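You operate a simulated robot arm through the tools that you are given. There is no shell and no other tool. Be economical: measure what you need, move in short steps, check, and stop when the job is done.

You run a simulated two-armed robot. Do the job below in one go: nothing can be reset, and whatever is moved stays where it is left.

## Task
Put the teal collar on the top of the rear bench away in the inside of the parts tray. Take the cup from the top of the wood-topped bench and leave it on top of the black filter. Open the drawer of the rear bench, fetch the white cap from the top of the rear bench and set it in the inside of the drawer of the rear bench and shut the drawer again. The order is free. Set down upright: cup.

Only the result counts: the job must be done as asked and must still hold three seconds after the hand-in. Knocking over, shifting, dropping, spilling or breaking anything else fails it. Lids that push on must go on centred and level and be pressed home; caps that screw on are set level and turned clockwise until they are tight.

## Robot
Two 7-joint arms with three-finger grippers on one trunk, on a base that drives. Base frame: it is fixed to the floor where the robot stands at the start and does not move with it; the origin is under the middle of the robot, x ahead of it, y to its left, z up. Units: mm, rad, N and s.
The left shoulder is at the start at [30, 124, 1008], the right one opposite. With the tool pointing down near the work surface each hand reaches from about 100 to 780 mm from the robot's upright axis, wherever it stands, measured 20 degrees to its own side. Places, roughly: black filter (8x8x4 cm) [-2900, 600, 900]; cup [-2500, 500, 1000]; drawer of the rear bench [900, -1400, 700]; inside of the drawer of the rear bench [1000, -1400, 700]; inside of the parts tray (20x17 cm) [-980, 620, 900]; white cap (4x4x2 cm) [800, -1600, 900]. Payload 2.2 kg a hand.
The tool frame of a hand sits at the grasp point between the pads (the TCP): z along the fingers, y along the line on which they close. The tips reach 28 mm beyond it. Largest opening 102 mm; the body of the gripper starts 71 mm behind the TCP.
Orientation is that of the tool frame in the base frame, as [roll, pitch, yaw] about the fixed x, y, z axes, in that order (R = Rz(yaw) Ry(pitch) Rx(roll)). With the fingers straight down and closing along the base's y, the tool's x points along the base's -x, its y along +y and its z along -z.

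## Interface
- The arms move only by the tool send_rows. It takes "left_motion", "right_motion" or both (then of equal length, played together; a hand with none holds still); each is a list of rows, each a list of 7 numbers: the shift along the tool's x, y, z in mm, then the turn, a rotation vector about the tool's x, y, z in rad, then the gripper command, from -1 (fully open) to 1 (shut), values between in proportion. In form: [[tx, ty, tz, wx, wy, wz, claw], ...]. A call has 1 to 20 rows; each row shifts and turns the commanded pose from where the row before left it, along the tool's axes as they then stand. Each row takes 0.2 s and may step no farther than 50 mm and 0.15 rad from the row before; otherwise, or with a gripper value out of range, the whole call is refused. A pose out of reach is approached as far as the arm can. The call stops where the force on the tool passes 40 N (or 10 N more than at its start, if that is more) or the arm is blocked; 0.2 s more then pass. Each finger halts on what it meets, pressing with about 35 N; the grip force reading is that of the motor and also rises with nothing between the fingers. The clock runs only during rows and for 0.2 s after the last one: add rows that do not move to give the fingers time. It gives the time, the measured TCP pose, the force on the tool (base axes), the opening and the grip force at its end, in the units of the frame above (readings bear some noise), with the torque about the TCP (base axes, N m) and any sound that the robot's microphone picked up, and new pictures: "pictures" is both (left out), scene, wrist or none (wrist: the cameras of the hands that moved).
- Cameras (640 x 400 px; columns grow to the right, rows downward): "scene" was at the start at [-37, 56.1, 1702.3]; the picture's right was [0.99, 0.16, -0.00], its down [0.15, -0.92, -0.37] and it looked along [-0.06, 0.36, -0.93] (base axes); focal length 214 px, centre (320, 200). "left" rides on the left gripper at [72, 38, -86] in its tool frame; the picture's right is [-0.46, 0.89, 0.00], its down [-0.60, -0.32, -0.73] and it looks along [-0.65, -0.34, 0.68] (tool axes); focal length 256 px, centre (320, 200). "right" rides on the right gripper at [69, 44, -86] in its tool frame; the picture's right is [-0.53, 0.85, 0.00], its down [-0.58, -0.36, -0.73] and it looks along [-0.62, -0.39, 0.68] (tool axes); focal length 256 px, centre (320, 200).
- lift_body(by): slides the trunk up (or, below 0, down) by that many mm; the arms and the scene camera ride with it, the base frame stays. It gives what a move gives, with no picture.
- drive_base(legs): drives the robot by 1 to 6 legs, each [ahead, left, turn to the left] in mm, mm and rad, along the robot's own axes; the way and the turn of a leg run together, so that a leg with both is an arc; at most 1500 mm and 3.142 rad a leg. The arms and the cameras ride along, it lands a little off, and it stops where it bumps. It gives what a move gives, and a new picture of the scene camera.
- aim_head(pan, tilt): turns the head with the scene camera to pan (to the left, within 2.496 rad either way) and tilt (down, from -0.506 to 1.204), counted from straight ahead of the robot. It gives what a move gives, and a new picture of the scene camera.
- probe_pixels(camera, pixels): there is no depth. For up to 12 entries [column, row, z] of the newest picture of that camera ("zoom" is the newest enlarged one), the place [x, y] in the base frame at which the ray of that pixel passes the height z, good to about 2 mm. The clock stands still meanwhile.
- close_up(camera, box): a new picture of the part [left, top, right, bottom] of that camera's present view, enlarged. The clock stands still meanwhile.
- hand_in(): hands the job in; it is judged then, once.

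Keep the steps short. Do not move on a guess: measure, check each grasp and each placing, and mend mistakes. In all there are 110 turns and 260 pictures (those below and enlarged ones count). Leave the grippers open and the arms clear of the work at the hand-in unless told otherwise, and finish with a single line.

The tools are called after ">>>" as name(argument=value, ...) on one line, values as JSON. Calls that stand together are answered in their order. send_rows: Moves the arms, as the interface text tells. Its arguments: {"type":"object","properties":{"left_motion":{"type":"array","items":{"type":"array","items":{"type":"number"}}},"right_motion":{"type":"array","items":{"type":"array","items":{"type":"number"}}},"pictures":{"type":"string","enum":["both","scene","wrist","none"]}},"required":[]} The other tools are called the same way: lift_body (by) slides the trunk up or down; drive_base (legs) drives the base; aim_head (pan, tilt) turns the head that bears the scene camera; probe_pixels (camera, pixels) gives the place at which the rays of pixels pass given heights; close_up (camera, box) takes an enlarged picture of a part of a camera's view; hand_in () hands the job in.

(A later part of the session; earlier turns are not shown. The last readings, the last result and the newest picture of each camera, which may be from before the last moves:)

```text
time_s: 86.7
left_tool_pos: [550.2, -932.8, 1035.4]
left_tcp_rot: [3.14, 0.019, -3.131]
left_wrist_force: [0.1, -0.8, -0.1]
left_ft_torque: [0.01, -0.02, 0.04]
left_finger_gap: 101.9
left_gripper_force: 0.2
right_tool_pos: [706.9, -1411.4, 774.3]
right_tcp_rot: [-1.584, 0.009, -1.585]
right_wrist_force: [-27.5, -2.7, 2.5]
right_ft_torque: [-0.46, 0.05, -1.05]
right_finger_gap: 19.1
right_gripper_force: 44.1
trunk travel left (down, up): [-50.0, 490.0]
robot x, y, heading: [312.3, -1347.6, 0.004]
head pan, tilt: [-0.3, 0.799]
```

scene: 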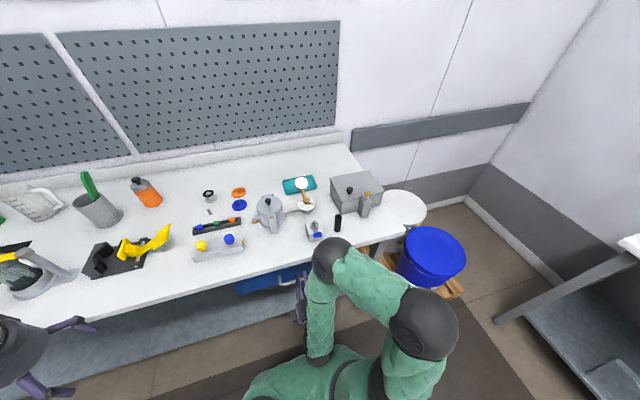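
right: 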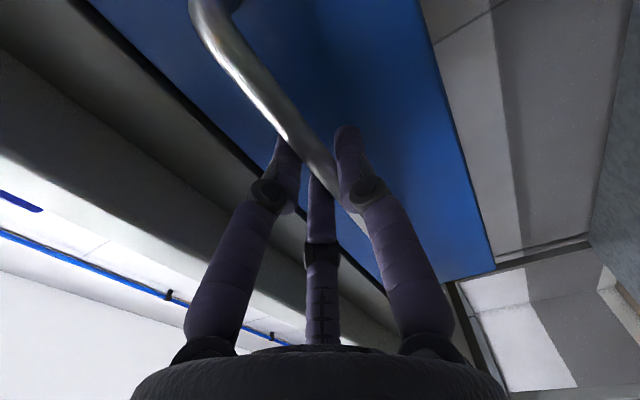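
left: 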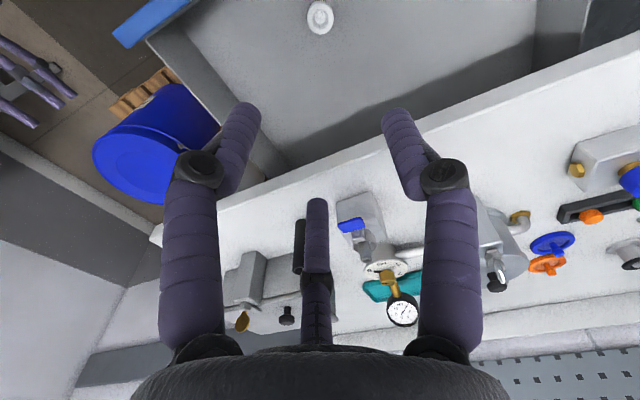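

Drawer pushes back with 27 N at x=707: shut. I release and back off.

>>> send_rows(right_motion=[[0, 0, 0, 0, 0, 0, 0.4], [0, 0, 0, 0, 0, 0, 0.0], [0, 0, 0, 0, 0, 0, -0.15]], pictures="none")

>>> drive_base(legs=[[-200, 0, 0]])

>>> close_up(camera="scene", box=[190, 180, 390, 305])

```text
time_s: 87.5
left_tool_pos: [552.6, -932.5, 1036.1]
left_tcp_rot: [3.14, 0.017, -3.13]
left_wrist_force: [-0.5, -0.2, -1.4]
left_ft_torque: [0.01, -0.03, -0.01]
left_finger_gap: 101.9
left_gripper_force: 0.0
right_tool_pos: [710.7, -1410.8, 773.2]
right_tcp_rot: [-1.579, 0.011, -1.587]
right_wrist_force: [1.1, 0.3, -0.2]
right_ft_torque: [0.02, 0.02, 0.03]
right_finger_gap: 58.6
right_gripper_force: 0.0
trunk travel left (down, up): [-50.0, 490.0]
robot x, y, heading: [308.4, -1346.7, 0.0]
head pan, tilt: [-0.3, 0.799]
```

```text
time_s: 89.0
left_tool_pos: [351.2, -933.6, 1035.0]
left_tcp_rot: [3.138, 0.016, -3.129]
left_wrist_force: [-0.2, -0.3, 0.1]
left_ft_torque: [0.02, -0.03, -0.02]
left_finger_gap: 101.9
left_gripper_force: 0.0
right_tool_pos: [508.5, -1409.5, 773.6]
right_tcp_rot: [-1.579, 0.012, -1.584]
right_wrist_force: [0.5, 0.4, 0.9]
right_ft_torque: [0.02, 0.03, 0.0]
right_finger_gap: 58.6
right_gripper_force: 0.0
trunk travel left (down, up): [-50.0, 490.0]
robot x, y, heading: [106.0, -1353.1, 0.004]
head pan, tilt: [-0.3, 0.799]
```

scene: 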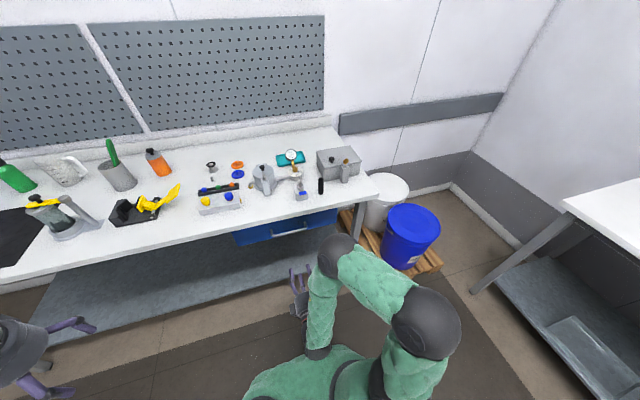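

```text
3.20 times, centred on (290, 242) of scene
```

zoom: 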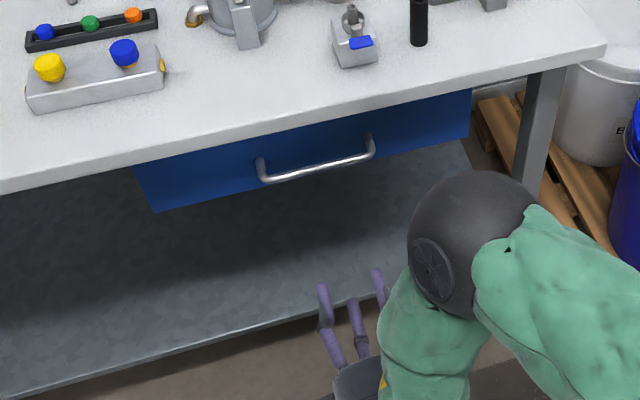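

Drawer shut, everything in place. Next the collar: I drive left along the bench.

>>> drive_base(legs=[[0, 1100, 0], [70, 0, 0]])

>>> aim_head(pan=0.2, tilt=0.8)

```text
time_s: 95.3
left_tool_pos: [428.4, 161.9, 1035.9]
left_tcp_rot: [-3.142, 0.015, 3.141]
left_wrist_force: [0.4, 0.1, -0.3]
left_ft_torque: [0.0, 0.06, 0.0]
left_finger_gap: 101.9
left_gripper_force: 0.0
right_tool_pos: [579.4, -317.8, 774.0]
right_tcp_rot: [-1.582, 0.011, -1.599]
right_wrist_force: [0.4, -0.2, -0.3]
right_ft_torque: [0.0, -0.03, 0.03]
right_finger_gap: 58.6
right_gripper_force: 0.0
trunk travel left (down, up): [-50.0, 490.0]
robot x, y, heading: [180.5, -252.3, -0.012]
head pan, tilt: [-0.3, 0.799]
```

scene: 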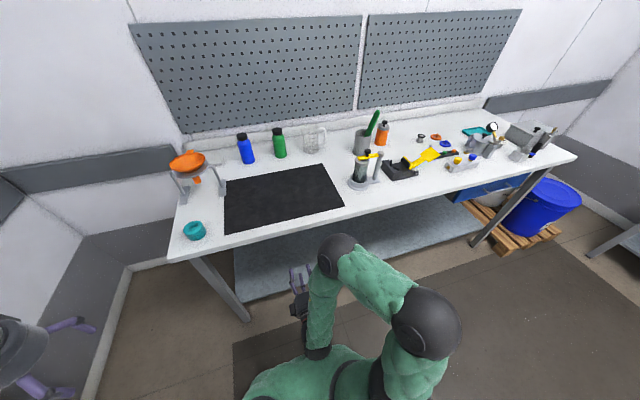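

```text
time_s: 96.2
left_tool_pos: [428.7, 160.6, 1037.5]
left_tcp_rot: [3.141, 0.015, 3.141]
left_wrist_force: [-0.1, -0.2, -0.3]
left_ft_torque: [-0.01, 0.0, 0.03]
left_finger_gap: 101.7
left_gripper_force: 0.0
right_tool_pos: [580.6, -318.8, 773.6]
right_tcp_rot: [-1.581, 0.011, -1.599]
right_wrist_force: [0.0, 0.2, 0.5]
right_ft_torque: [0.01, 0.02, -0.01]
right_finger_gap: 58.5
right_gripper_force: 0.0
trunk travel left (down, up): [-50.0, 490.0]
robot x, y, heading: [180.6, -255.2, -0.009]
head pan, tilt: [0.201, 0.799]
```

scene: 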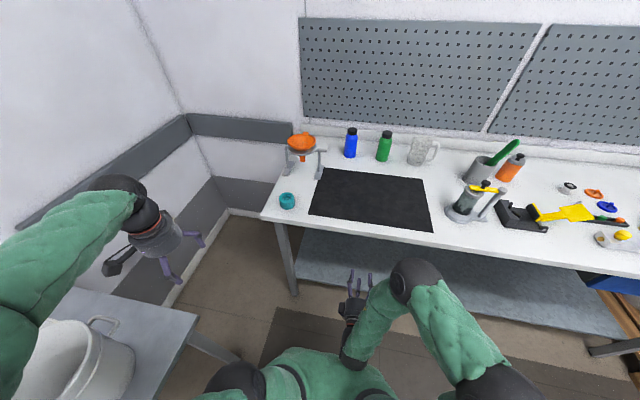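

>>> probe_pixels(camera="scene", pixels=[[287, 196, 940], [287, 201, 920], [287, 208, 900], [261, 217, 900], [322, 177, 900], [287, 175, 900]])

>>> close_up(camera="scene", box=[250, 125, 350, 225])

```text
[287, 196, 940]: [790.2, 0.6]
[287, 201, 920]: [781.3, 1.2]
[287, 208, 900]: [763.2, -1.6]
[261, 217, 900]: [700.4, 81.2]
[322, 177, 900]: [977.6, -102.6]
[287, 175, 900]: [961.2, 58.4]
```

```text
4.00 times, centred on (300, 175) of scene
```

zoom: 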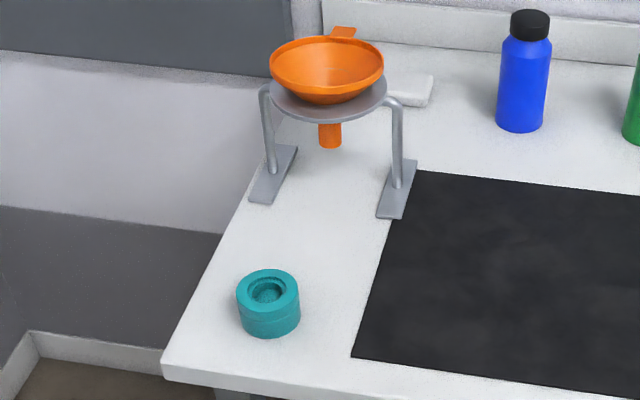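

Collar near (782,0), Ø~60, nothing close. I move the left hand above it.

>>> send_rows(left_motion=[[-43, -20, -3, 0, 0, 0, -1], [-43, -20, -3, 0, 0, 0, -1], [-43, -20, -3, 0, 0, 0, -1], [-43, -20, -3, 0, 0, 0, -1], [-43, -20, -3, 0, 0, 0, -1], [-43, -20, -3, 0, 0, 0, -1], [-43, -20, 0, 0, 0, 0, -1], [-43, -20, 0, 0, 0, 0, -1]], pictures="wrist")

```text
time_s: 98.0
left_tool_pos: [772.5, 2.3, 1059.8]
left_tcp_rot: [3.14, 0.014, -3.142]
left_wrist_force: [0.2, 0.8, 0.2]
left_ft_torque: [0.02, 0.06, 0.02]
left_finger_gap: 102.0
left_gripper_force: 0.1
right_tool_pos: [580.5, -318.6, 773.1]
right_tcp_rot: [-1.58, 0.009, -1.598]
right_wrist_force: [-0.7, -0.1, 0.3]
right_ft_torque: [-0.01, 0.01, -0.02]
right_finger_gap: 58.4
right_gripper_force: 0.1
trunk travel left (down, up): [-50.0, 490.0]
robot x, y, heading: [180.0, -253.0, -0.009]
head pan, tilt: [0.201, 0.799]
```

left: 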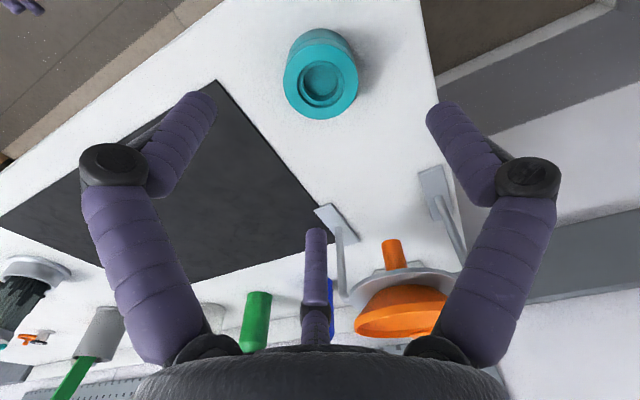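

>>> probe_pixels(camera="left", pixels=[[321, 80, 940], [321, 60, 920], [284, 80, 940], [358, 80, 940], [321, 118, 940], [321, 45, 940]])

```text
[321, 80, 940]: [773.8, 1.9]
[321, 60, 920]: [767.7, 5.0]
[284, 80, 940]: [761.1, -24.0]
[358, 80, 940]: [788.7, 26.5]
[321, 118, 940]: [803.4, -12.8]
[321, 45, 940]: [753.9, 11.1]
```

Well centred (775,1). I go down to TCP≈940.

>>> send_rows(left_motion=[[-2, -1, 45, 0, 0, 0, -1], [0, 0, 45, 0, 0, 0, -1], [0, 0, 30, 0, 0, 0, -0.7]], pictures="wrist")

```text
time_s: 98.8
left_tool_pos: [777.0, 1.9, 939.0]
left_tcp_rot: [3.141, 0.015, -3.141]
left_wrist_force: [-0.2, 0.1, -0.3]
left_ft_torque: [-0.01, 0.02, 0.03]
left_finger_gap: 86.7
left_gripper_force: 0.0
right_tool_pos: [580.2, -317.8, 774.0]
right_tcp_rot: [-1.582, 0.01, -1.597]
right_wrist_force: [0.2, 0.9, 0.2]
right_ft_torque: [0.04, -0.02, -0.01]
right_finger_gap: 58.6
right_gripper_force: 0.0
trunk travel left (down, up): [-50.0, 490.0]
robot x, y, heading: [179.5, -252.9, -0.005]
head pan, tilt: [0.201, 0.799]
```

left: 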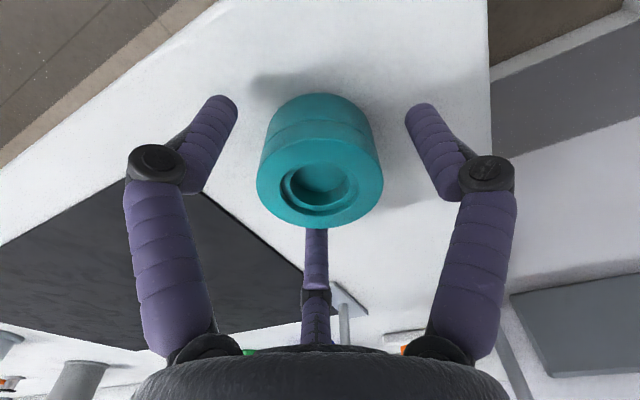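

Centred; closing.

>>> send_rows(left_motion=[[0, 0, 0, 0, 0, 0, -0.4], [0, 0, 0, 0, 0, 0, -0.15], [0, 0, 0, 0, 0, 0, 0.1], [0, 0, 0, 0, 0, 0, 0.2], [0, 0, -15, 0, 0, 0, 0.2], [0, 0, -40, 0, 0, 0, 0.2], [0, 0, -40, 0, 0, 0, 0.2], [0, 0, -40, 0, 0, 0, 0.2]], pictures="wrist")

```text
time_s: 100.6
left_tool_pos: [773.0, 0.1, 1074.1]
left_tcp_rot: [-3.141, 0.014, 3.14]
left_wrist_force: [-1.2, 0.3, -2.4]
left_ft_torque: [-0.01, 0.0, -0.01]
left_finger_gap: 58.9
left_gripper_force: 35.0
right_tool_pos: [580.5, -317.4, 774.7]
right_tcp_rot: [-1.581, 0.011, -1.599]
right_wrist_force: [0.1, 0.3, -0.2]
right_ft_torque: [-0.01, 0.0, 0.01]
right_finger_gap: 58.7
right_gripper_force: 0.1
trunk travel left (down, up): [-50.0, 490.0]
robot x, y, heading: [181.9, -255.5, -0.01]
head pan, tilt: [0.201, 0.799]
```

left: 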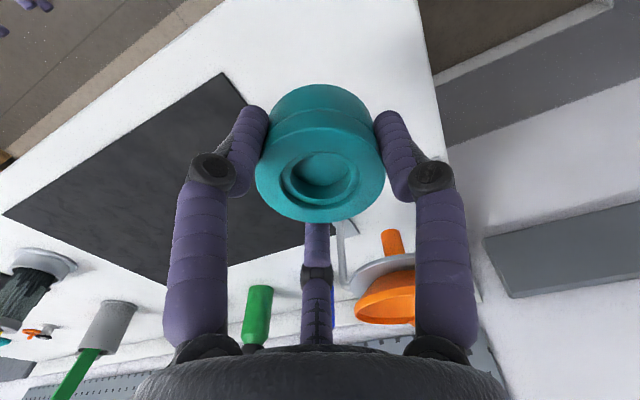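

Collar held. I back off the bench, raise the trunk, and bring the left hand in.

>>> drive_base(legs=[[-350, 0, 0]])

>>> lift_body(by=200)

>>> send_rows(right_motion=[[0, 0, 0, 0, 0, 0.1428, -0.5], [0, 0, 0, 0, 0, 0.1428, -1], [0, 0, 0, 0, 0, 0.1428, -1], [0, 0, 0, 0, 0, 0.1428, -1], [0, 0, 0, 0, 0, 0.1428, -1], [0, 0, 0, 0, 0, 0.1428, -1], [0, 0, 0, 0, 0, 0.1428, -1], [0, 0, 0, 0, 0, 0.1428, -1], [0, 0, 0, 0, 0, 0.1428, -1], [0, 0, 0, 0, 0, 0.1428, -1], [0, 0, 0, 0, 0, 0.1428, -1]], left_motion=[[40, 0, 0, 0, 0, 0, 0.3], [40, 0, 0, 0, 0, 0, 0.3], [40, 0, 0, 0, 0, 0, 0.3], [40, 0, 0, 0, 0, 0, 0.3], [40, 0, 0, 0, 0, 0, 0.3], [40, 0, 0, 0, 0, 0, 0.3], [30, 0, 0, 0, 0, 0, 0.3], [0, 0, 0, 0, 0, 0, 0.3], [0, 0, 0, 0, 0, 0, 0.3], [0, 0, 0, 0, 0, 0, 0.3], [0, 0, 0, 0, 0, 0, 0.3]], pictures="none")

```text
time_s: 102.9
left_tool_pos: [422.5, 2.7, 1074.5]
left_tcp_rot: [3.141, 0.014, 3.139]
left_wrist_force: [0.6, -0.1, -1.5]
left_ft_torque: [0.03, -0.02, 0.02]
left_finger_gap: 58.7
left_gripper_force: 34.6
right_tool_pos: [229.2, -314.1, 774.4]
right_tcp_rot: [-1.58, 0.01, -1.599]
right_wrist_force: [0.3, -0.1, -0.1]
right_ft_torque: [-0.01, 0.01, -0.03]
right_finger_gap: 58.8
right_gripper_force: 0.0
trunk travel left (down, up): [-50.0, 490.0]
robot x, y, heading: [-171.1, -251.8, -0.009]
head pan, tilt: [0.201, 0.799]
```

scene: 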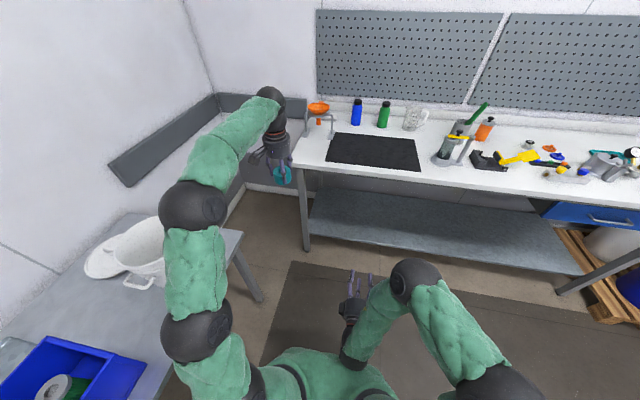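

```text
time_s: 105.1
left_tool_pos: [423.0, 1.9, 1273.8]
left_tcp_rot: [3.142, 0.015, 3.141]
left_wrist_force: [1.2, 0.2, -1.4]
left_ft_torque: [0.01, -0.01, 0.0]
left_finger_gap: 58.7
left_gripper_force: 34.8
right_tool_pos: [229.0, -315.0, 973.6]
right_tcp_rot: [-1.581, 0.011, -1.599]
right_wrist_force: [-0.8, 0.8, -0.2]
right_ft_torque: [-0.02, 0.03, -0.01]
right_finger_gap: 58.6
right_gripper_force: 0.1
trunk travel left (down, up): [-250.0, 290.0]
robot x, y, heading: [-168.4, -250.7, -0.01]
head pan, tilt: [0.201, 0.799]
```

```text
time_s: 107.5
left_tool_pos: [152.0, 1.7, 1271.0]
left_tcp_rot: [3.141, 0.016, 3.141]
left_wrist_force: [0.7, -0.4, -2.3]
left_ft_torque: [0.02, 0.0, -0.01]
left_finger_gap: 58.5
left_gripper_force: 34.6
right_tool_pos: [229.4, -314.8, 974.0]
right_tcp_rot: [2.231, 1.553, 2.202]
right_wrist_force: [0.7, 0.3, -0.5]
right_ft_torque: [-0.01, 0.02, -0.01]
right_finger_gap: 101.9
right_gripper_force: 0.0
trunk travel left (down, up): [-250.0, 290.0]
robot x, y, heading: [-170.1, -251.8, -0.006]
head pan, tilt: [0.201, 0.799]
```

>>> send_rows(right_motion=[[0, 0, 0, 0, 0.1428, 0, -1], [0, 0, 0, 0, 0.1428, 0, -1], [0, 0, 0, 0, 0.1428, 0, -1], [0, 0, 0, 0, 0.1428, 0, -1], [0, 0, 0, 0, 0.1428, 0, -1], [0, 0, 0, 0, 0.1428, 0, -1], [0, 0, 0, 0, 0.1428, 0, -1], [0, 0, 0, 0, 0.1428, 0, -1], [0, 0, 0, 0, 0.1428, 0, -1], [0, 0, 0, 0, 0.1428, 0, -1], [0, 0, 0, 0, 0.1428, 0, -1], [15, -40, -20, 0, 0, 0, -1], [15, -40, -20, 0, 0, 0, -1], [15, -40, -20, 0, 0, 0, -1], [15, -40, -20, 0, 0, 0, -1], [0, -40, -25, 0, 0, 0, -1], [0, -40, -25, 0, 0, 0, -1]], pictures="none")

>>> aim_head(pan=0.0, tilt=1.15)

```text
time_s: 111.1
left_tool_pos: [151.3, 3.1, 1270.6]
left_tcp_rot: [3.138, 0.015, -3.14]
left_wrist_force: [-0.6, 0.4, -3.0]
left_ft_torque: [-0.02, -0.03, -0.03]
left_finger_gap: 58.6
left_gripper_force: 34.7
right_tool_pos: [162.6, -555.9, 1102.1]
right_tcp_rot: [3.131, -0.011, 3.114]
right_wrist_force: [-0.3, -0.2, 0.5]
right_ft_torque: [0.01, -0.03, -0.02]
right_finger_gap: 102.1
right_gripper_force: 0.0
trunk travel left (down, up): [-250.0, 290.0]
robot x, y, heading: [-170.0, -251.2, -0.006]
head pan, tilt: [0.201, 0.799]
```

```text
time_s: 111.9
left_tool_pos: [152.3, 3.2, 1270.9]
left_tcp_rot: [-3.141, 0.015, 3.14]
left_wrist_force: [-0.3, -0.3, -2.1]
left_ft_torque: [-0.01, 0.03, 0.05]
left_finger_gap: 58.8
left_gripper_force: 35.0
right_tool_pos: [163.9, -555.4, 1102.8]
right_tcp_rot: [3.131, -0.009, 3.114]
right_wrist_force: [0.0, 0.0, -0.1]
right_ft_torque: [-0.01, -0.02, -0.01]
right_finger_gap: 102.0
right_gripper_force: 0.0
trunk travel left (down, up): [-250.0, 290.0]
robot x, y, heading: [-172.8, -251.1, -0.008]
head pan, tilt: [0.0, 1.15]
```

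scene: 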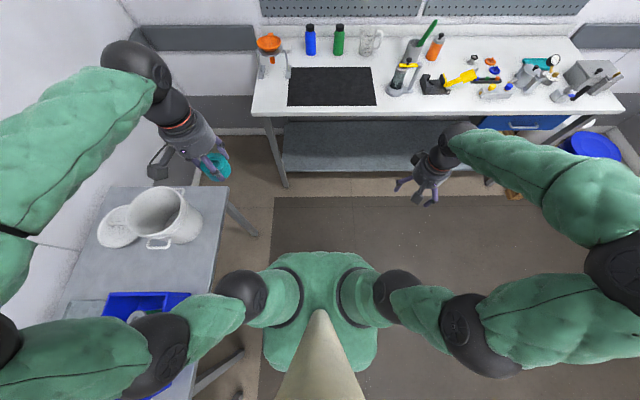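

Right arm parked. Now I back along to the wood-topped bench and turn to face it.

>>> drive_base(legs=[[-700, 0, 0], [0, 0, 1.578]])

>>> aim_head(pan=0.15, tilt=0.8)

```text
time_s: 119.5
left_tool_pos: [-1123.6, 78.0, 1271.7]
left_tcp_rot: [3.141, 0.016, -1.572]
left_wrist_force: [0.7, -0.2, -1.9]
left_ft_torque: [-0.02, 0.0, 0.0]
left_finger_gap: 58.6
left_gripper_force: 35.6
right_tool_pos: [-565.4, 89.6, 1102.7]
right_tcp_rot: [3.132, -0.01, -1.6]
right_wrist_force: [-0.9, -0.1, 0.6]
right_ft_torque: [0.0, 0.02, 0.0]
right_finger_gap: 102.1
right_gripper_force: 0.2
trunk travel left (down, up): [-250.0, 290.0]
robot x, y, heading: [-868.2, -244.6, 1.559]
head pan, tilt: [0.0, 1.15]
```

scene: 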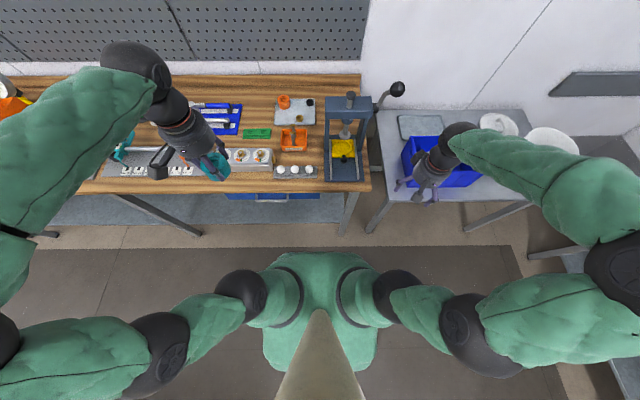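

```text
time_s: 120.4
left_tool_pos: [-1122.9, 77.7, 1270.1]
left_tcp_rot: [-3.141, 0.017, -1.572]
left_wrist_force: [-0.1, -0.5, -2.6]
left_ft_torque: [-0.01, 0.0, -0.01]
left_finger_gap: 59.0
left_gripper_force: 35.1
right_tool_pos: [-566.8, 90.1, 1101.7]
right_tcp_rot: [3.131, -0.008, -1.598]
right_wrist_force: [-0.5, -0.1, -0.1]
right_ft_torque: [0.03, -0.01, -0.01]
right_finger_gap: 102.1
right_gripper_force: 0.0
trunk travel left (down, up): [-250.0, 290.0]
robot x, y, heading: [-870.8, -244.5, 1.56]
head pan, tilt: [0.15, 0.799]
```

scene: 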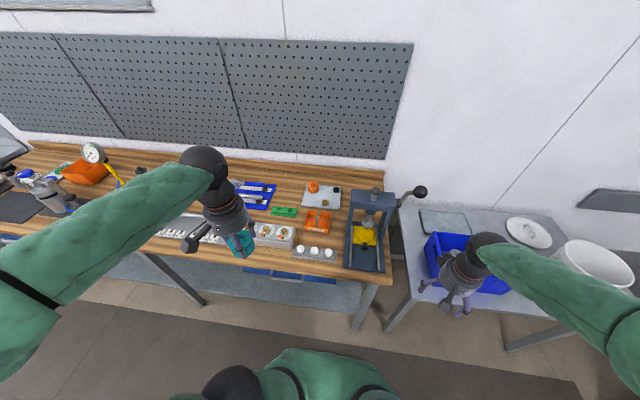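

>>> close_up(camera="scene", box=[240, 165, 440, 290])

>>> probe_pixels(camera="scene", pixels=[[322, 195, 900], [303, 184, 900], [340, 188, 900], [336, 209, 900], [301, 205, 900], [313, 186, 940], [381, 284, 900], [275, 260, 900]])

```text
3.20 times, centred on (340, 228) of scene
```

zoom: 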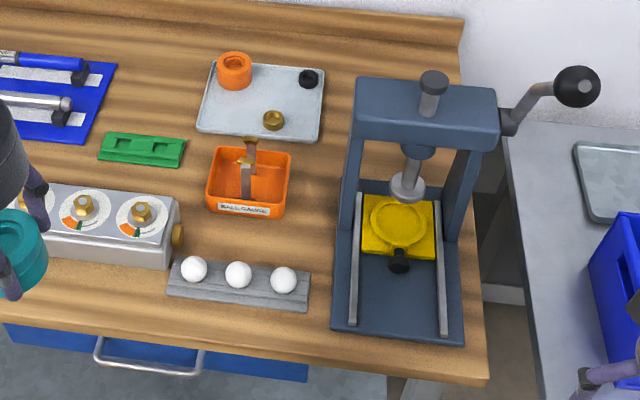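

```text
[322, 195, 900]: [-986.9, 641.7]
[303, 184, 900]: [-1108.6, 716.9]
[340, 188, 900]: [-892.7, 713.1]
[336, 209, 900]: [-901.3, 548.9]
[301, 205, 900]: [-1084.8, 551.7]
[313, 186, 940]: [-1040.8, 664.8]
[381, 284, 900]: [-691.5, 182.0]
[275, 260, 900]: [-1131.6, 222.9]
```

The tray spans x -1100..-895, y 549..715; free spot at about (-1038,580). I drive closer and move the left hand over it.

>>> drive_base(legs=[[130, 0, 0.01]])

>>> send_rows(left_motion=[[-45, -8, 10, 0, 0, 0, 0.3], [-45, -10, 10, 0, 0, 0, 0.3], [-45, -10, 10, 0, 0, 0, 0.3], [-45, -10, 10, 0, 0, 0, 0.3], [-45, -10, 10, 0, 0, 0, 0.3], [-45, -10, 20, 0, 0, 0, 0.3], [-45, -10, 20, 0, 0, 0, 0.3], [-30, -10, 20, 0, 0, 0, 0.3]], pictures="both")

```text
time_s: 121.7
left_tool_pos: [-1125.8, 204.0, 1270.1]
left_tcp_rot: [3.141, 0.014, -1.563]
left_wrist_force: [-0.1, -0.5, -2.9]
left_ft_torque: [-0.06, -0.01, -0.01]
left_finger_gap: 58.8
left_gripper_force: 34.9
right_tool_pos: [-568.5, 223.1, 1103.3]
right_tcp_rot: [3.132, -0.012, -1.59]
right_wrist_force: [-0.7, 1.2, -0.4]
right_ft_torque: [-0.04, 0.0, 0.0]
right_finger_gap: 102.0
right_gripper_force: 0.1
trunk travel left (down, up): [-250.0, 290.0]
robot x, y, heading: [-870.9, -119.5, 1.57]
head pan, tilt: [0.15, 0.799]
```

scene: 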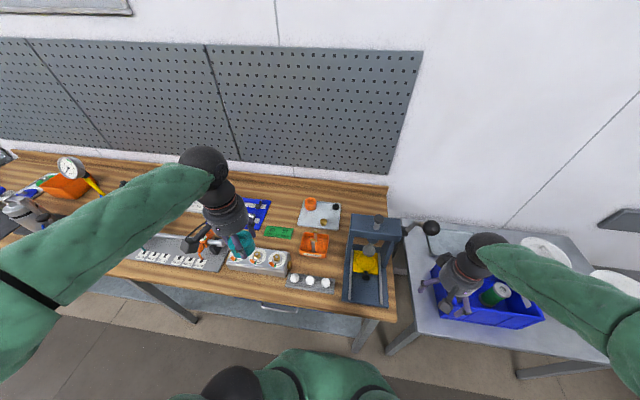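

```text
refused: row 6 steps farther than a row can; nothing moved
```

>>> send_rows(left_motion=[[-41, -10, 10, 0, 0, 0, 0.3], [-41, -10, 10, 0, 0, 0, 0.3], [-41, -10, 10, 0, 0, 0, 0.3], [-41, -10, 10, 0, 0, 0, 0.3], [-41, -10, 10, 0, 0, 0, 0.3], [-41, -10, 10, 0, 0, 0, 0.3], [-41, -10, 10, 0, 0, 0, 0.3], [-41, -9, 15, 0, 0, 0, 0.3], [-41, -9, 15, 0, 0, 0, 0.3]], pictures="both")

```text
time_s: 123.7
left_tool_pos: [-1042.2, 577.7, 1175.7]
left_tcp_rot: [3.139, 0.015, -1.561]
left_wrist_force: [0.2, 0.9, -1.7]
left_ft_torque: [-0.06, 0.0, 0.02]
left_finger_gap: 58.8
left_gripper_force: 35.2
right_tool_pos: [-568.0, 222.8, 1101.4]
right_tcp_rot: [3.131, -0.011, -1.587]
right_wrist_force: [-0.6, 1.4, -0.5]
right_ft_torque: [-0.05, -0.01, 0.01]
right_finger_gap: 102.0
right_gripper_force: 0.0
trunk travel left (down, up): [-250.0, 290.0]
robot x, y, heading: [-862.1, -115.1, 1.576]
head pan, tilt: [0.15, 0.799]
```

scene: 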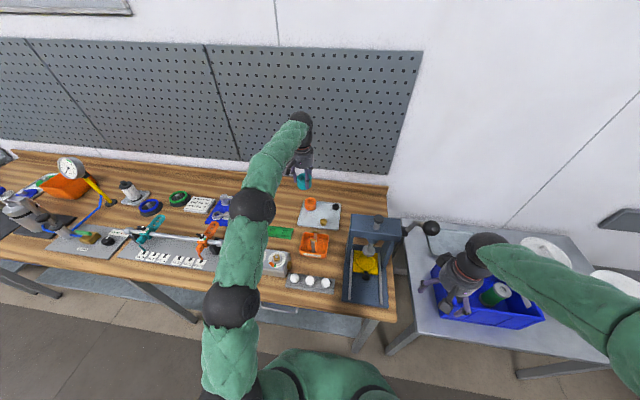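
left: 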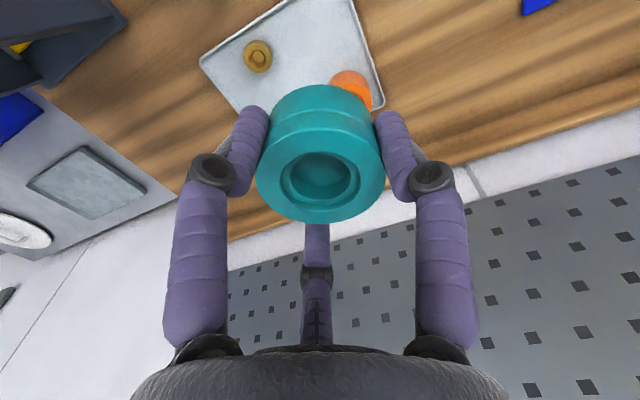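

>>> probe_pixels(camera="left", pixels=[[257, 55, 915], [352, 88, 945], [202, 62, 905], [289, 2, 905], [352, 2, 905], [383, 107, 905], [215, 85, 905]])

>>> close_up(camera="scene", box=[260, 170, 360, 250])

>>> probe_pixels(camera="zoom", pixels=[[250, 335, 905], [320, 235, 905], [510, 260, 905], [495, 375, 905], [395, 345, 905], [330, 245, 910], [410, 335, 915], [485, 270, 910]])

```text
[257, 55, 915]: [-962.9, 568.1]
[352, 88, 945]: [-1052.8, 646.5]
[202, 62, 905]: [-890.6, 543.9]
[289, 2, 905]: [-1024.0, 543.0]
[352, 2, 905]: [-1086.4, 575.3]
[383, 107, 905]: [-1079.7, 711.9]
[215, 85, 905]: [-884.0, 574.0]
```

```text
5.00 times, centred on (310, 210) of scene
```

zoom: 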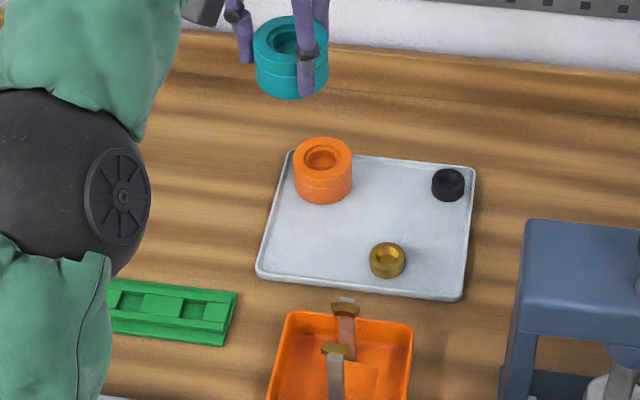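

```text
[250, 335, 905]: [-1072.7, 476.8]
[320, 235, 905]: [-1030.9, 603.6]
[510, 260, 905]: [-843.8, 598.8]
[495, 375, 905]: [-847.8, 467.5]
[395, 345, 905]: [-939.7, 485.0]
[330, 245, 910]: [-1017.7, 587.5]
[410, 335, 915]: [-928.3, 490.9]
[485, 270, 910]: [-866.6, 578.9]
```

Target spot (-1025,592), clear of orange collar, knob and rims. I shift and descend to TCP≈965.

>>> send_rows(left_motion=[[-14, -17, 0, 0, 0, 0, 0.3], [0, 0, 45, 0, 0, 0, 0.3], [0, 0, 45, 0, 0, 0, 0.3], [0, 0, 45, 0, 0, 0, 0.3], [0, 0, 40, 0, 0, 0, 0.3], [0, 0, 25, 0, 0, 0, 0.3], [0, 0, 0, 0, 0, 0, 0.3]], pictures="both")

>>> close_up(camera="scene", box=[270, 170, 370, 250])

```text
time_s: 125.2
left_tool_pos: [-1024.3, 592.2, 977.4]
left_tcp_rot: [3.141, 0.015, -1.562]
left_wrist_force: [0.6, -0.5, -2.0]
left_ft_torque: [0.0, 0.02, 0.0]
left_finger_gap: 58.6
left_gripper_force: 34.3
right_tool_pos: [-569.4, 220.6, 1101.5]
right_tcp_rot: [3.131, -0.012, -1.59]
right_wrist_force: [-0.2, -0.1, -0.7]
right_ft_torque: [0.02, 0.0, 0.0]
right_finger_gap: 101.9
right_gripper_force: 0.0
trunk travel left (down, up): [-250.0, 290.0]
robot x, y, heading: [-866.7, -115.7, 1.571]
head pan, tilt: [0.15, 0.799]
```

scene: 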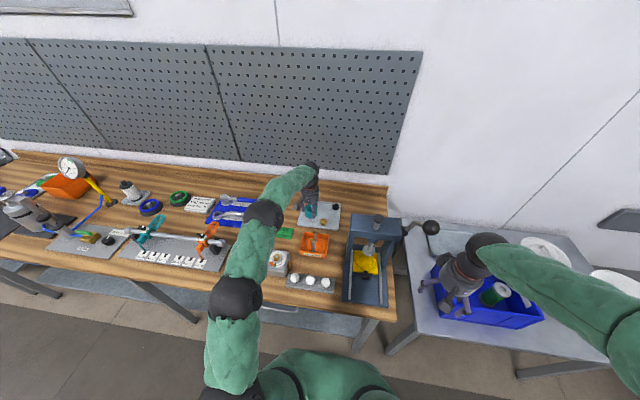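
left: 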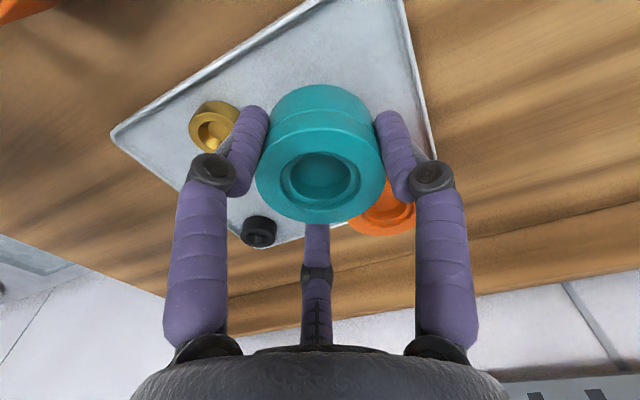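

```text
5.00 times, centred on (320, 210) of scene
```

zoom: 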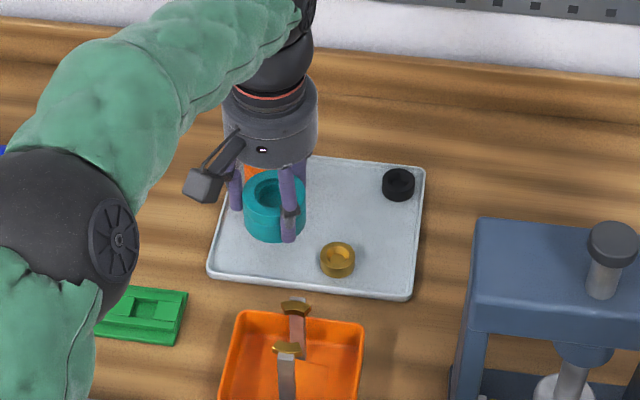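

>>> send_rows(left_motion=[[0, 0, 15, 0, 0, 0, 0.3], [0, 0, 6, 0, 0, 0, 0.3], [0, 0, 4, 0, 0, 0, 0.3], [0, 0, 4, 0, 0, 0, 0.3], [0, 0, 4, 0, 0, 0, 0.3], [0, 0, 3, 0, 0, 0, 0.3], [0, 0, 3, 0, 0, 0, 0.3], [0, 0, 3, 0, 0, 0, 0.3]], pictures="wrist")

```text
time_s: 127.0
left_tool_pos: [-1024.1, 592.9, 938.3]
left_tcp_rot: [3.14, 0.023, -1.56]
left_wrist_force: [1.6, -0.6, 27.2]
left_ft_torque: [-0.04, 0.02, -0.02]
left_finger_gap: 59.2
left_gripper_force: 35.5
right_tool_pos: [-568.1, 218.6, 1103.3]
right_tcp_rot: [3.131, -0.01, -1.59]
right_wrist_force: [0.1, -0.5, 0.7]
right_ft_torque: [-0.02, -0.01, 0.0]
right_finger_gap: 101.9
right_gripper_force: 0.1
trunk travel left (down, up): [-250.0, 290.0]
robot x, y, heading: [-869.2, -119.2, 1.572]
head pan, tilt: [0.15, 0.799]
```

left: 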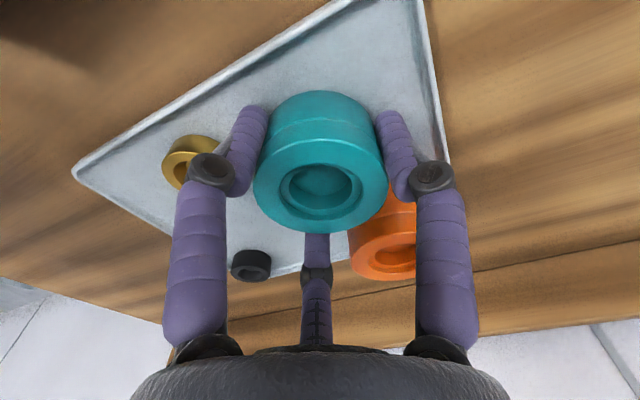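

On the tray floor. I open a little and lift off.

>>> send_rows(left_motion=[[0, 0, -1, 0, 0, 0, 0.0], [0, 0, 0, 0, 0, 0, -0.2], [0, 0, 0, 0, 0, 0, -0.4], [0, 0, 0, 0, 0, 0, -0.4], [0, 0, -15, 0, 0, 0, -0.4], [0, 0, -45, 0, 0, 0, -0.4], [0, 0, -45, 0, 0, 0, -0.4], [0, 0, -45, 0, 0, 0, -0.4], [0, 0, -45, 0, 0, 0, -0.4], [0, 0, -45, 0, 0, 0, -0.4]], pictures="wrist")

>>> close_up(camera="scene", box=[270, 170, 370, 250])

```text
time_s: 129.2
left_tool_pos: [-1023.4, 589.3, 1177.1]
left_tcp_rot: [3.139, 0.015, -1.563]
left_wrist_force: [0.2, -1.0, -0.2]
left_ft_torque: [0.04, 0.02, 0.04]
left_finger_gap: 71.3
left_gripper_force: 0.1
right_tool_pos: [-567.8, 220.5, 1102.5]
right_tcp_rot: [3.131, -0.009, -1.591]
right_wrist_force: [0.5, -0.8, 0.6]
right_ft_torque: [0.02, 0.01, 0.01]
right_finger_gap: 102.2
right_gripper_force: 0.0
trunk travel left (down, up): [-250.0, 290.0]
robot x, y, heading: [-869.8, -112.5, 1.569]
head pan, tilt: [0.15, 0.799]
```

left: 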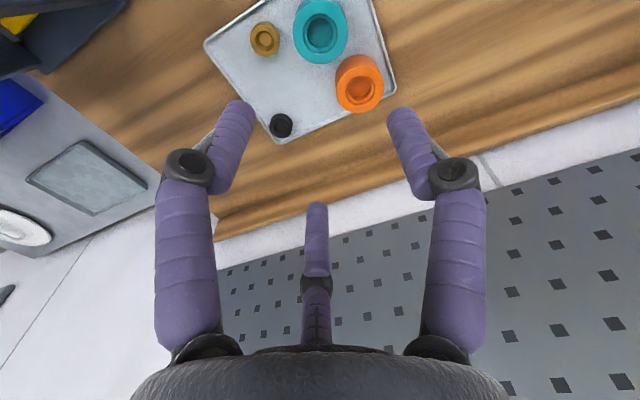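

```text
5.00 times, centred on (320, 210) of scene
```

zoom: 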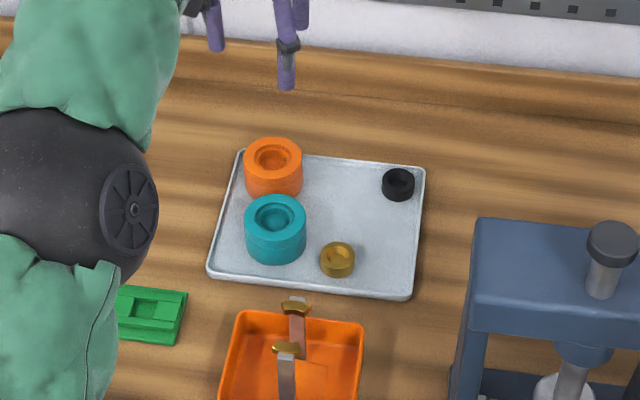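

Collar is in the tray. I retract the left hand, back off and drive left toward the cup.

>>> send_rows(left_motion=[[0, 0, -45, 0, 0, 0, -1], [0, 0, -45, 0, 0, 0, -1], [45, 5, 0, 0, 0, 0, -1], [45, 5, 0, 0, 0, 0, -1], [45, 5, 0, 0, 0, 0, -1], [45, 5, 0, 0, 0, 0, -1], [45, 5, 0, 0, 0, 0, -1], [45, 5, 0, 0, 0, 0, -1], [45, 5, 0, 0, 0, 0, -1]], pictures="none")

>>> drive_base(legs=[[-150, 0, 0], [0, 1450, 0]])

>>> aim_head(pan=0.3, tilt=0.75)

```text
time_s: 131.2
left_tool_pos: [-1055.5, 245.2, 1251.5]
left_tcp_rot: [-3.141, 0.016, -1.562]
left_wrist_force: [0.2, -0.2, 0.4]
left_ft_torque: [0.01, 0.0, -0.01]
left_finger_gap: 101.7
left_gripper_force: 0.1
left hand out of reach, approached as far as the arm can: row 1, 2
right_tool_pos: [-568.1, 220.1, 1102.3]
right_tcp_rot: [3.132, -0.009, -1.592]
right_wrist_force: [-0.9, -0.6, 0.6]
right_ft_torque: [0.0, 0.0, 0.0]
right_finger_gap: 102.2
right_gripper_force: 0.1
trunk travel left (down, up): [-250.0, 290.0]
robot x, y, heading: [-869.9, -118.9, 1.568]
head pan, tilt: [0.15, 0.799]
```

```text
time_s: 139.3
left_tool_pos: [-2490.7, 80.2, 1249.7]
left_tcp_rot: [-3.141, 0.017, -1.545]
left_wrist_force: [-0.3, -0.5, 0.4]
left_ft_torque: [0.0, 0.0, -0.01]
left_finger_gap: 102.2
left_gripper_force: 0.0
right_tool_pos: [-2003.4, 62.5, 1102.8]
right_tcp_rot: [3.13, -0.012, -1.573]
right_wrist_force: [0.4, -0.2, 0.4]
right_ft_torque: [-0.01, -0.03, 0.02]
right_finger_gap: 102.1
right_gripper_force: 0.0
trunk travel left (down, up): [-250.0, 290.0]
robot x, y, heading: [-2299.5, -281.4, 1.589]
head pan, tilt: [0.15, 0.799]
```

scene: 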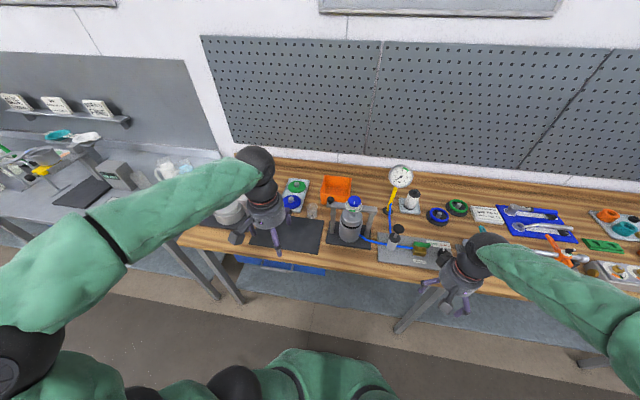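

```text
time_s: 140.0
left_tool_pos: [-2490.4, 80.5, 1251.4]
left_tcp_rot: [3.14, 0.017, -1.544]
left_wrist_force: [0.2, 0.0, -0.9]
left_ft_torque: [0.04, 0.03, -0.01]
left_finger_gap: 102.0
left_gripper_force: 0.1
right_tool_pos: [-2003.6, 63.0, 1103.0]
right_tcp_rot: [3.13, -0.011, -1.573]
right_wrist_force: [-0.8, 0.0, -0.6]
right_ft_torque: [0.0, -0.04, 0.01]
right_finger_gap: 102.1
right_gripper_force: 0.0
trunk travel left (down, up): [-250.0, 290.0]
robot x, y, heading: [-2299.0, -279.1, 1.59]
head pan, tilt: [0.3, 0.75]
```

scene: 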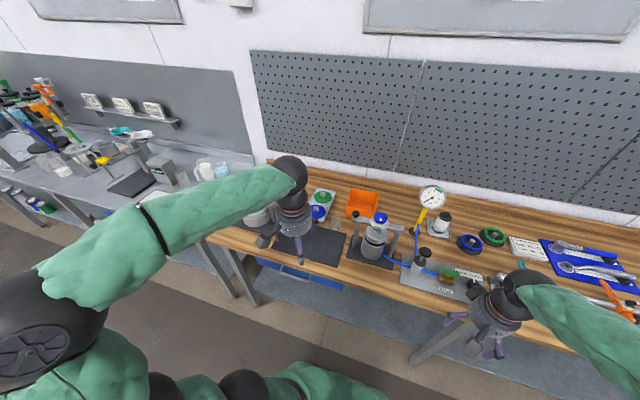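

>>> close_up(camera="scene", box=[230, 160, 430, 290])

>>> close_up(camera="scene", box=[80, 90, 280, 230])

>>> probe_pixels(camera="scene", pixels=[[335, 226, 900], [256, 216, 920], [205, 170, 920], [210, 243, 900], [255, 175, 900]])

```text
3.08 times, centred on (330, 225) of scene
```

zoom: 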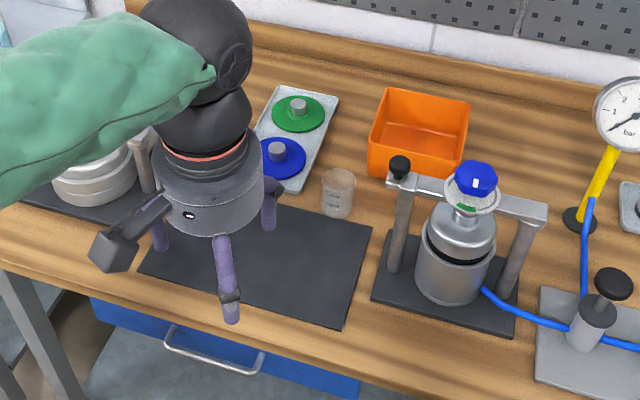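

```text
2.86 times, centred on (180, 160) of scene
```

zoom: 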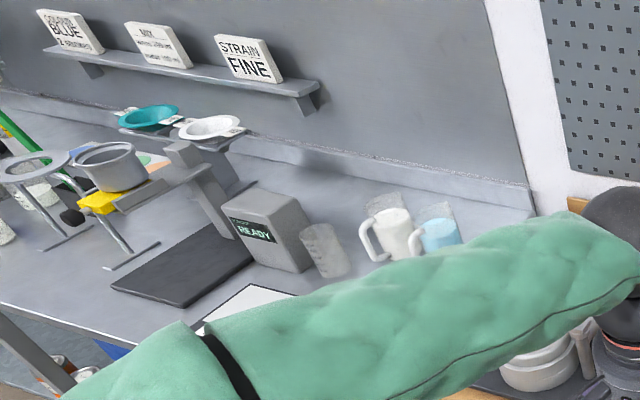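

```text
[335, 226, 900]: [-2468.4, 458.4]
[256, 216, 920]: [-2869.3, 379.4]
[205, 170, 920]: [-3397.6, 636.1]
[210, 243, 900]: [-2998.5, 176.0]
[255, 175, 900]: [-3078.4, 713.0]
```

The cup (clear beaker) is at about (-2468,458). I drive ahead 120 and bring the left hand toward it.

>>> drive_base(legs=[[120, 0, -0.018]])

>>> send_rows(left_motion=[[-45, 0, 0, 0, 0, 0, -1], [-45, 0, 0, 0, 0, 0, -1], [-45, 0, 0, 0, 0, 0, -1]], pictures="both")

```text
time_s: 141.3
left_tool_pos: [-2485.4, 205.8, 1250.2]
left_tcp_rot: [3.139, 0.013, -1.564]
left_wrist_force: [0.3, -1.1, 0.8]
left_ft_torque: [-0.03, -0.01, 0.01]
left_finger_gap: 101.6
left_gripper_force: 0.1
right_tool_pos: [-1998.5, 178.4, 1101.3]
right_tcp_rot: [3.132, -0.012, -1.589]
right_wrist_force: [0.6, 1.5, 0.7]
right_ft_torque: [-0.03, -0.01, 0.02]
right_finger_gap: 101.7
right_gripper_force: 0.1
trunk travel left (down, up): [-250.0, 290.0]
robot x, y, heading: [-2300.5, -160.2, 1.572]
head pan, tilt: [0.3, 0.75]
```

scene: 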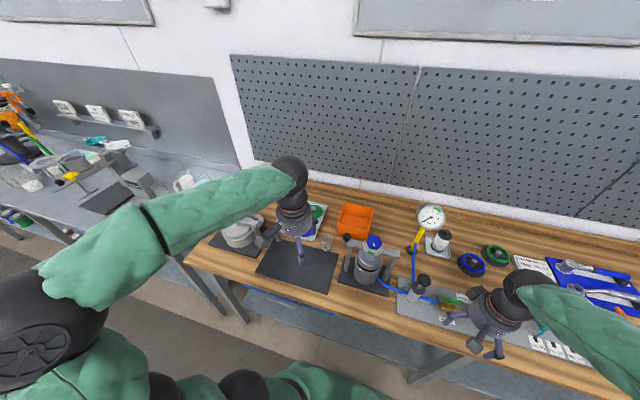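

```text
time_s: 142.1
left_tool_pos: [-2485.8, 341.6, 1250.8]
left_tcp_rot: [3.141, 0.013, -1.563]
left_wrist_force: [0.2, 0.4, -0.5]
left_ft_torque: [-0.02, 0.01, 0.0]
left_finger_gap: 102.0
left_gripper_force: 0.1
right_tool_pos: [-1998.9, 178.5, 1100.3]
right_tcp_rot: [3.13, -0.011, -1.59]
right_wrist_force: [0.4, 1.5, -0.8]
right_ft_torque: [-0.01, -0.01, 0.0]
right_finger_gap: 102.2
right_gripper_force: 0.1
trunk travel left (down, up): [-250.0, 290.0]
robot x, y, heading: [-2300.7, -162.3, 1.569]
head pan, tilt: [0.3, 0.75]
```

scene: 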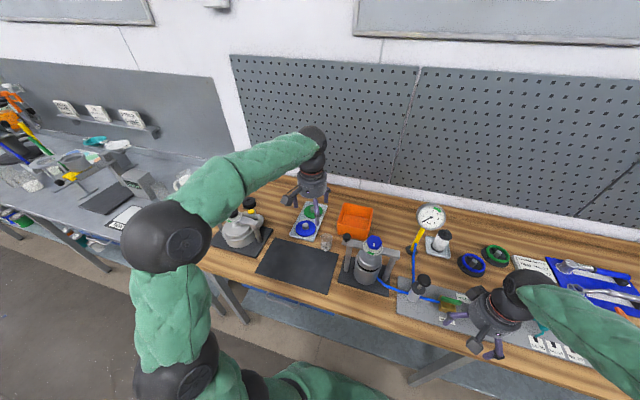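
left: 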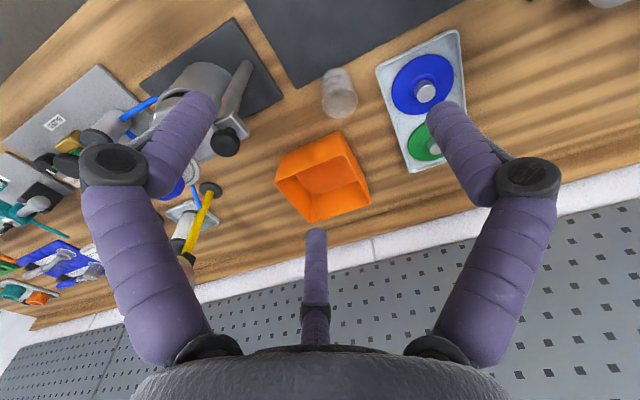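

>>> close_up(camera="scene", box=[190, 175, 340, 290])

>>> probe_pixels(camera="left", pixels=[[330, 82, 900], [340, 100, 950], [345, 118, 960], [239, 70, 1000], [375, 62, 900], [310, 145, 960]])

>>> probe_pixels(camera="scene", pixels=[[327, 247, 900], [325, 240, 950], [249, 205, 920], [250, 215, 900], [240, 235, 900]])

```text
3.48 times, centred on (265, 232) of scene
```

zoom: 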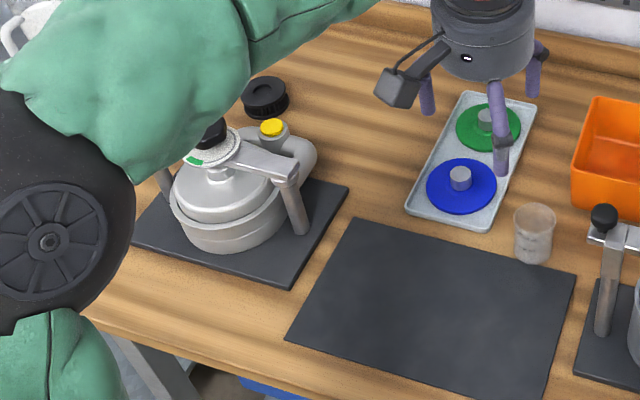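

```text
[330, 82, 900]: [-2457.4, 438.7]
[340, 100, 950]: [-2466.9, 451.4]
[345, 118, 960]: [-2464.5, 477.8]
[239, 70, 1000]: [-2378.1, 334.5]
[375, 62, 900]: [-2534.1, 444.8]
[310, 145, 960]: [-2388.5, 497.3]
```

```text
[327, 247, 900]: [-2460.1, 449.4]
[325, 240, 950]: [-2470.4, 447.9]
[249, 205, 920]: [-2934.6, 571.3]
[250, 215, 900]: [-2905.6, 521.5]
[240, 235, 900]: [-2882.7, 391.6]
```

>>> send_rows(left_motion=[[-36, -8, 30, 0, 0, 0, -1], [-36, -8, 30, 0, 0, 0, -1], [-35, -8, 30, 0, 0, 0, -1], [0, 0, 30, 0, 0, 0, -1]], pictures="wrist")

>>> close_up(camera="scene", box=[220, 175, 370, 290])

>>> probe_pixels(camera="scene", pixels=[[266, 203, 940], [266, 203, 900], [266, 199, 940], [258, 200, 940], [274, 200, 940], [266, 209, 900]])

```text
time_s: 143.1
left_tool_pos: [-2464.0, 448.8, 1134.3]
left_tcp_rot: [3.141, 0.017, -1.562]
left_wrist_force: [-0.4, 0.2, -0.2]
left_ft_torque: [0.03, 0.02, -0.01]
left_finger_gap: 101.8
left_gripper_force: 0.1
right_tool_pos: [-1998.8, 176.4, 1101.8]
right_tcp_rot: [3.13, -0.01, -1.59]
right_wrist_force: [-0.6, -0.5, -0.4]
right_ft_torque: [0.05, 0.01, -0.02]
right_finger_gap: 102.0
right_gripper_force: 0.1
trunk travel left (down, up): [-250.0, 290.0]
robot x, y, heading: [-2298.3, -162.2, 1.569]
head pan, tilt: [0.3, 0.75]
```

left: 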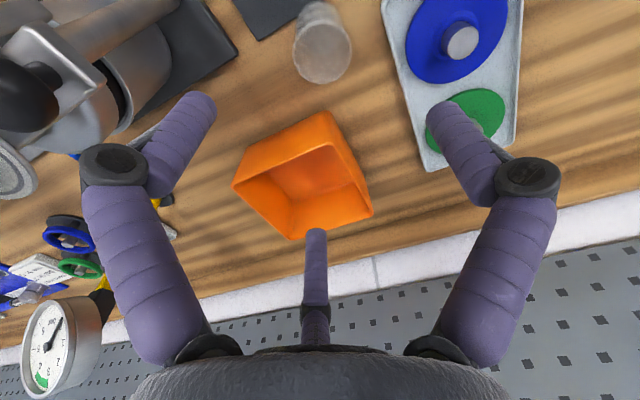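

```text
3.48 times, centred on (295, 232) of scene
```

zoom: 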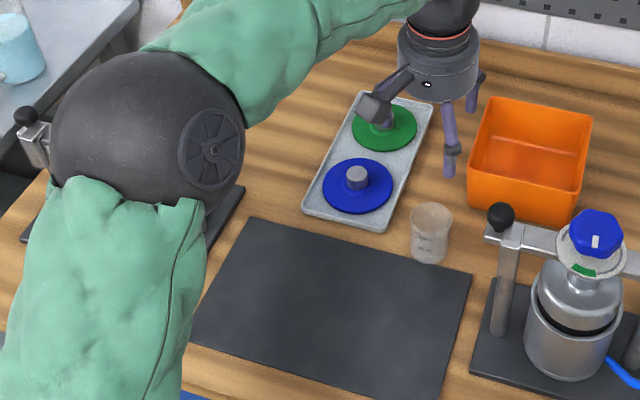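

```text
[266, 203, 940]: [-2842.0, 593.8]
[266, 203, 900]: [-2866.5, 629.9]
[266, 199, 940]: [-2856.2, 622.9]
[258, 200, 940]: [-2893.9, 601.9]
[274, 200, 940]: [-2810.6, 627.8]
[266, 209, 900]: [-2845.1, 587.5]
```

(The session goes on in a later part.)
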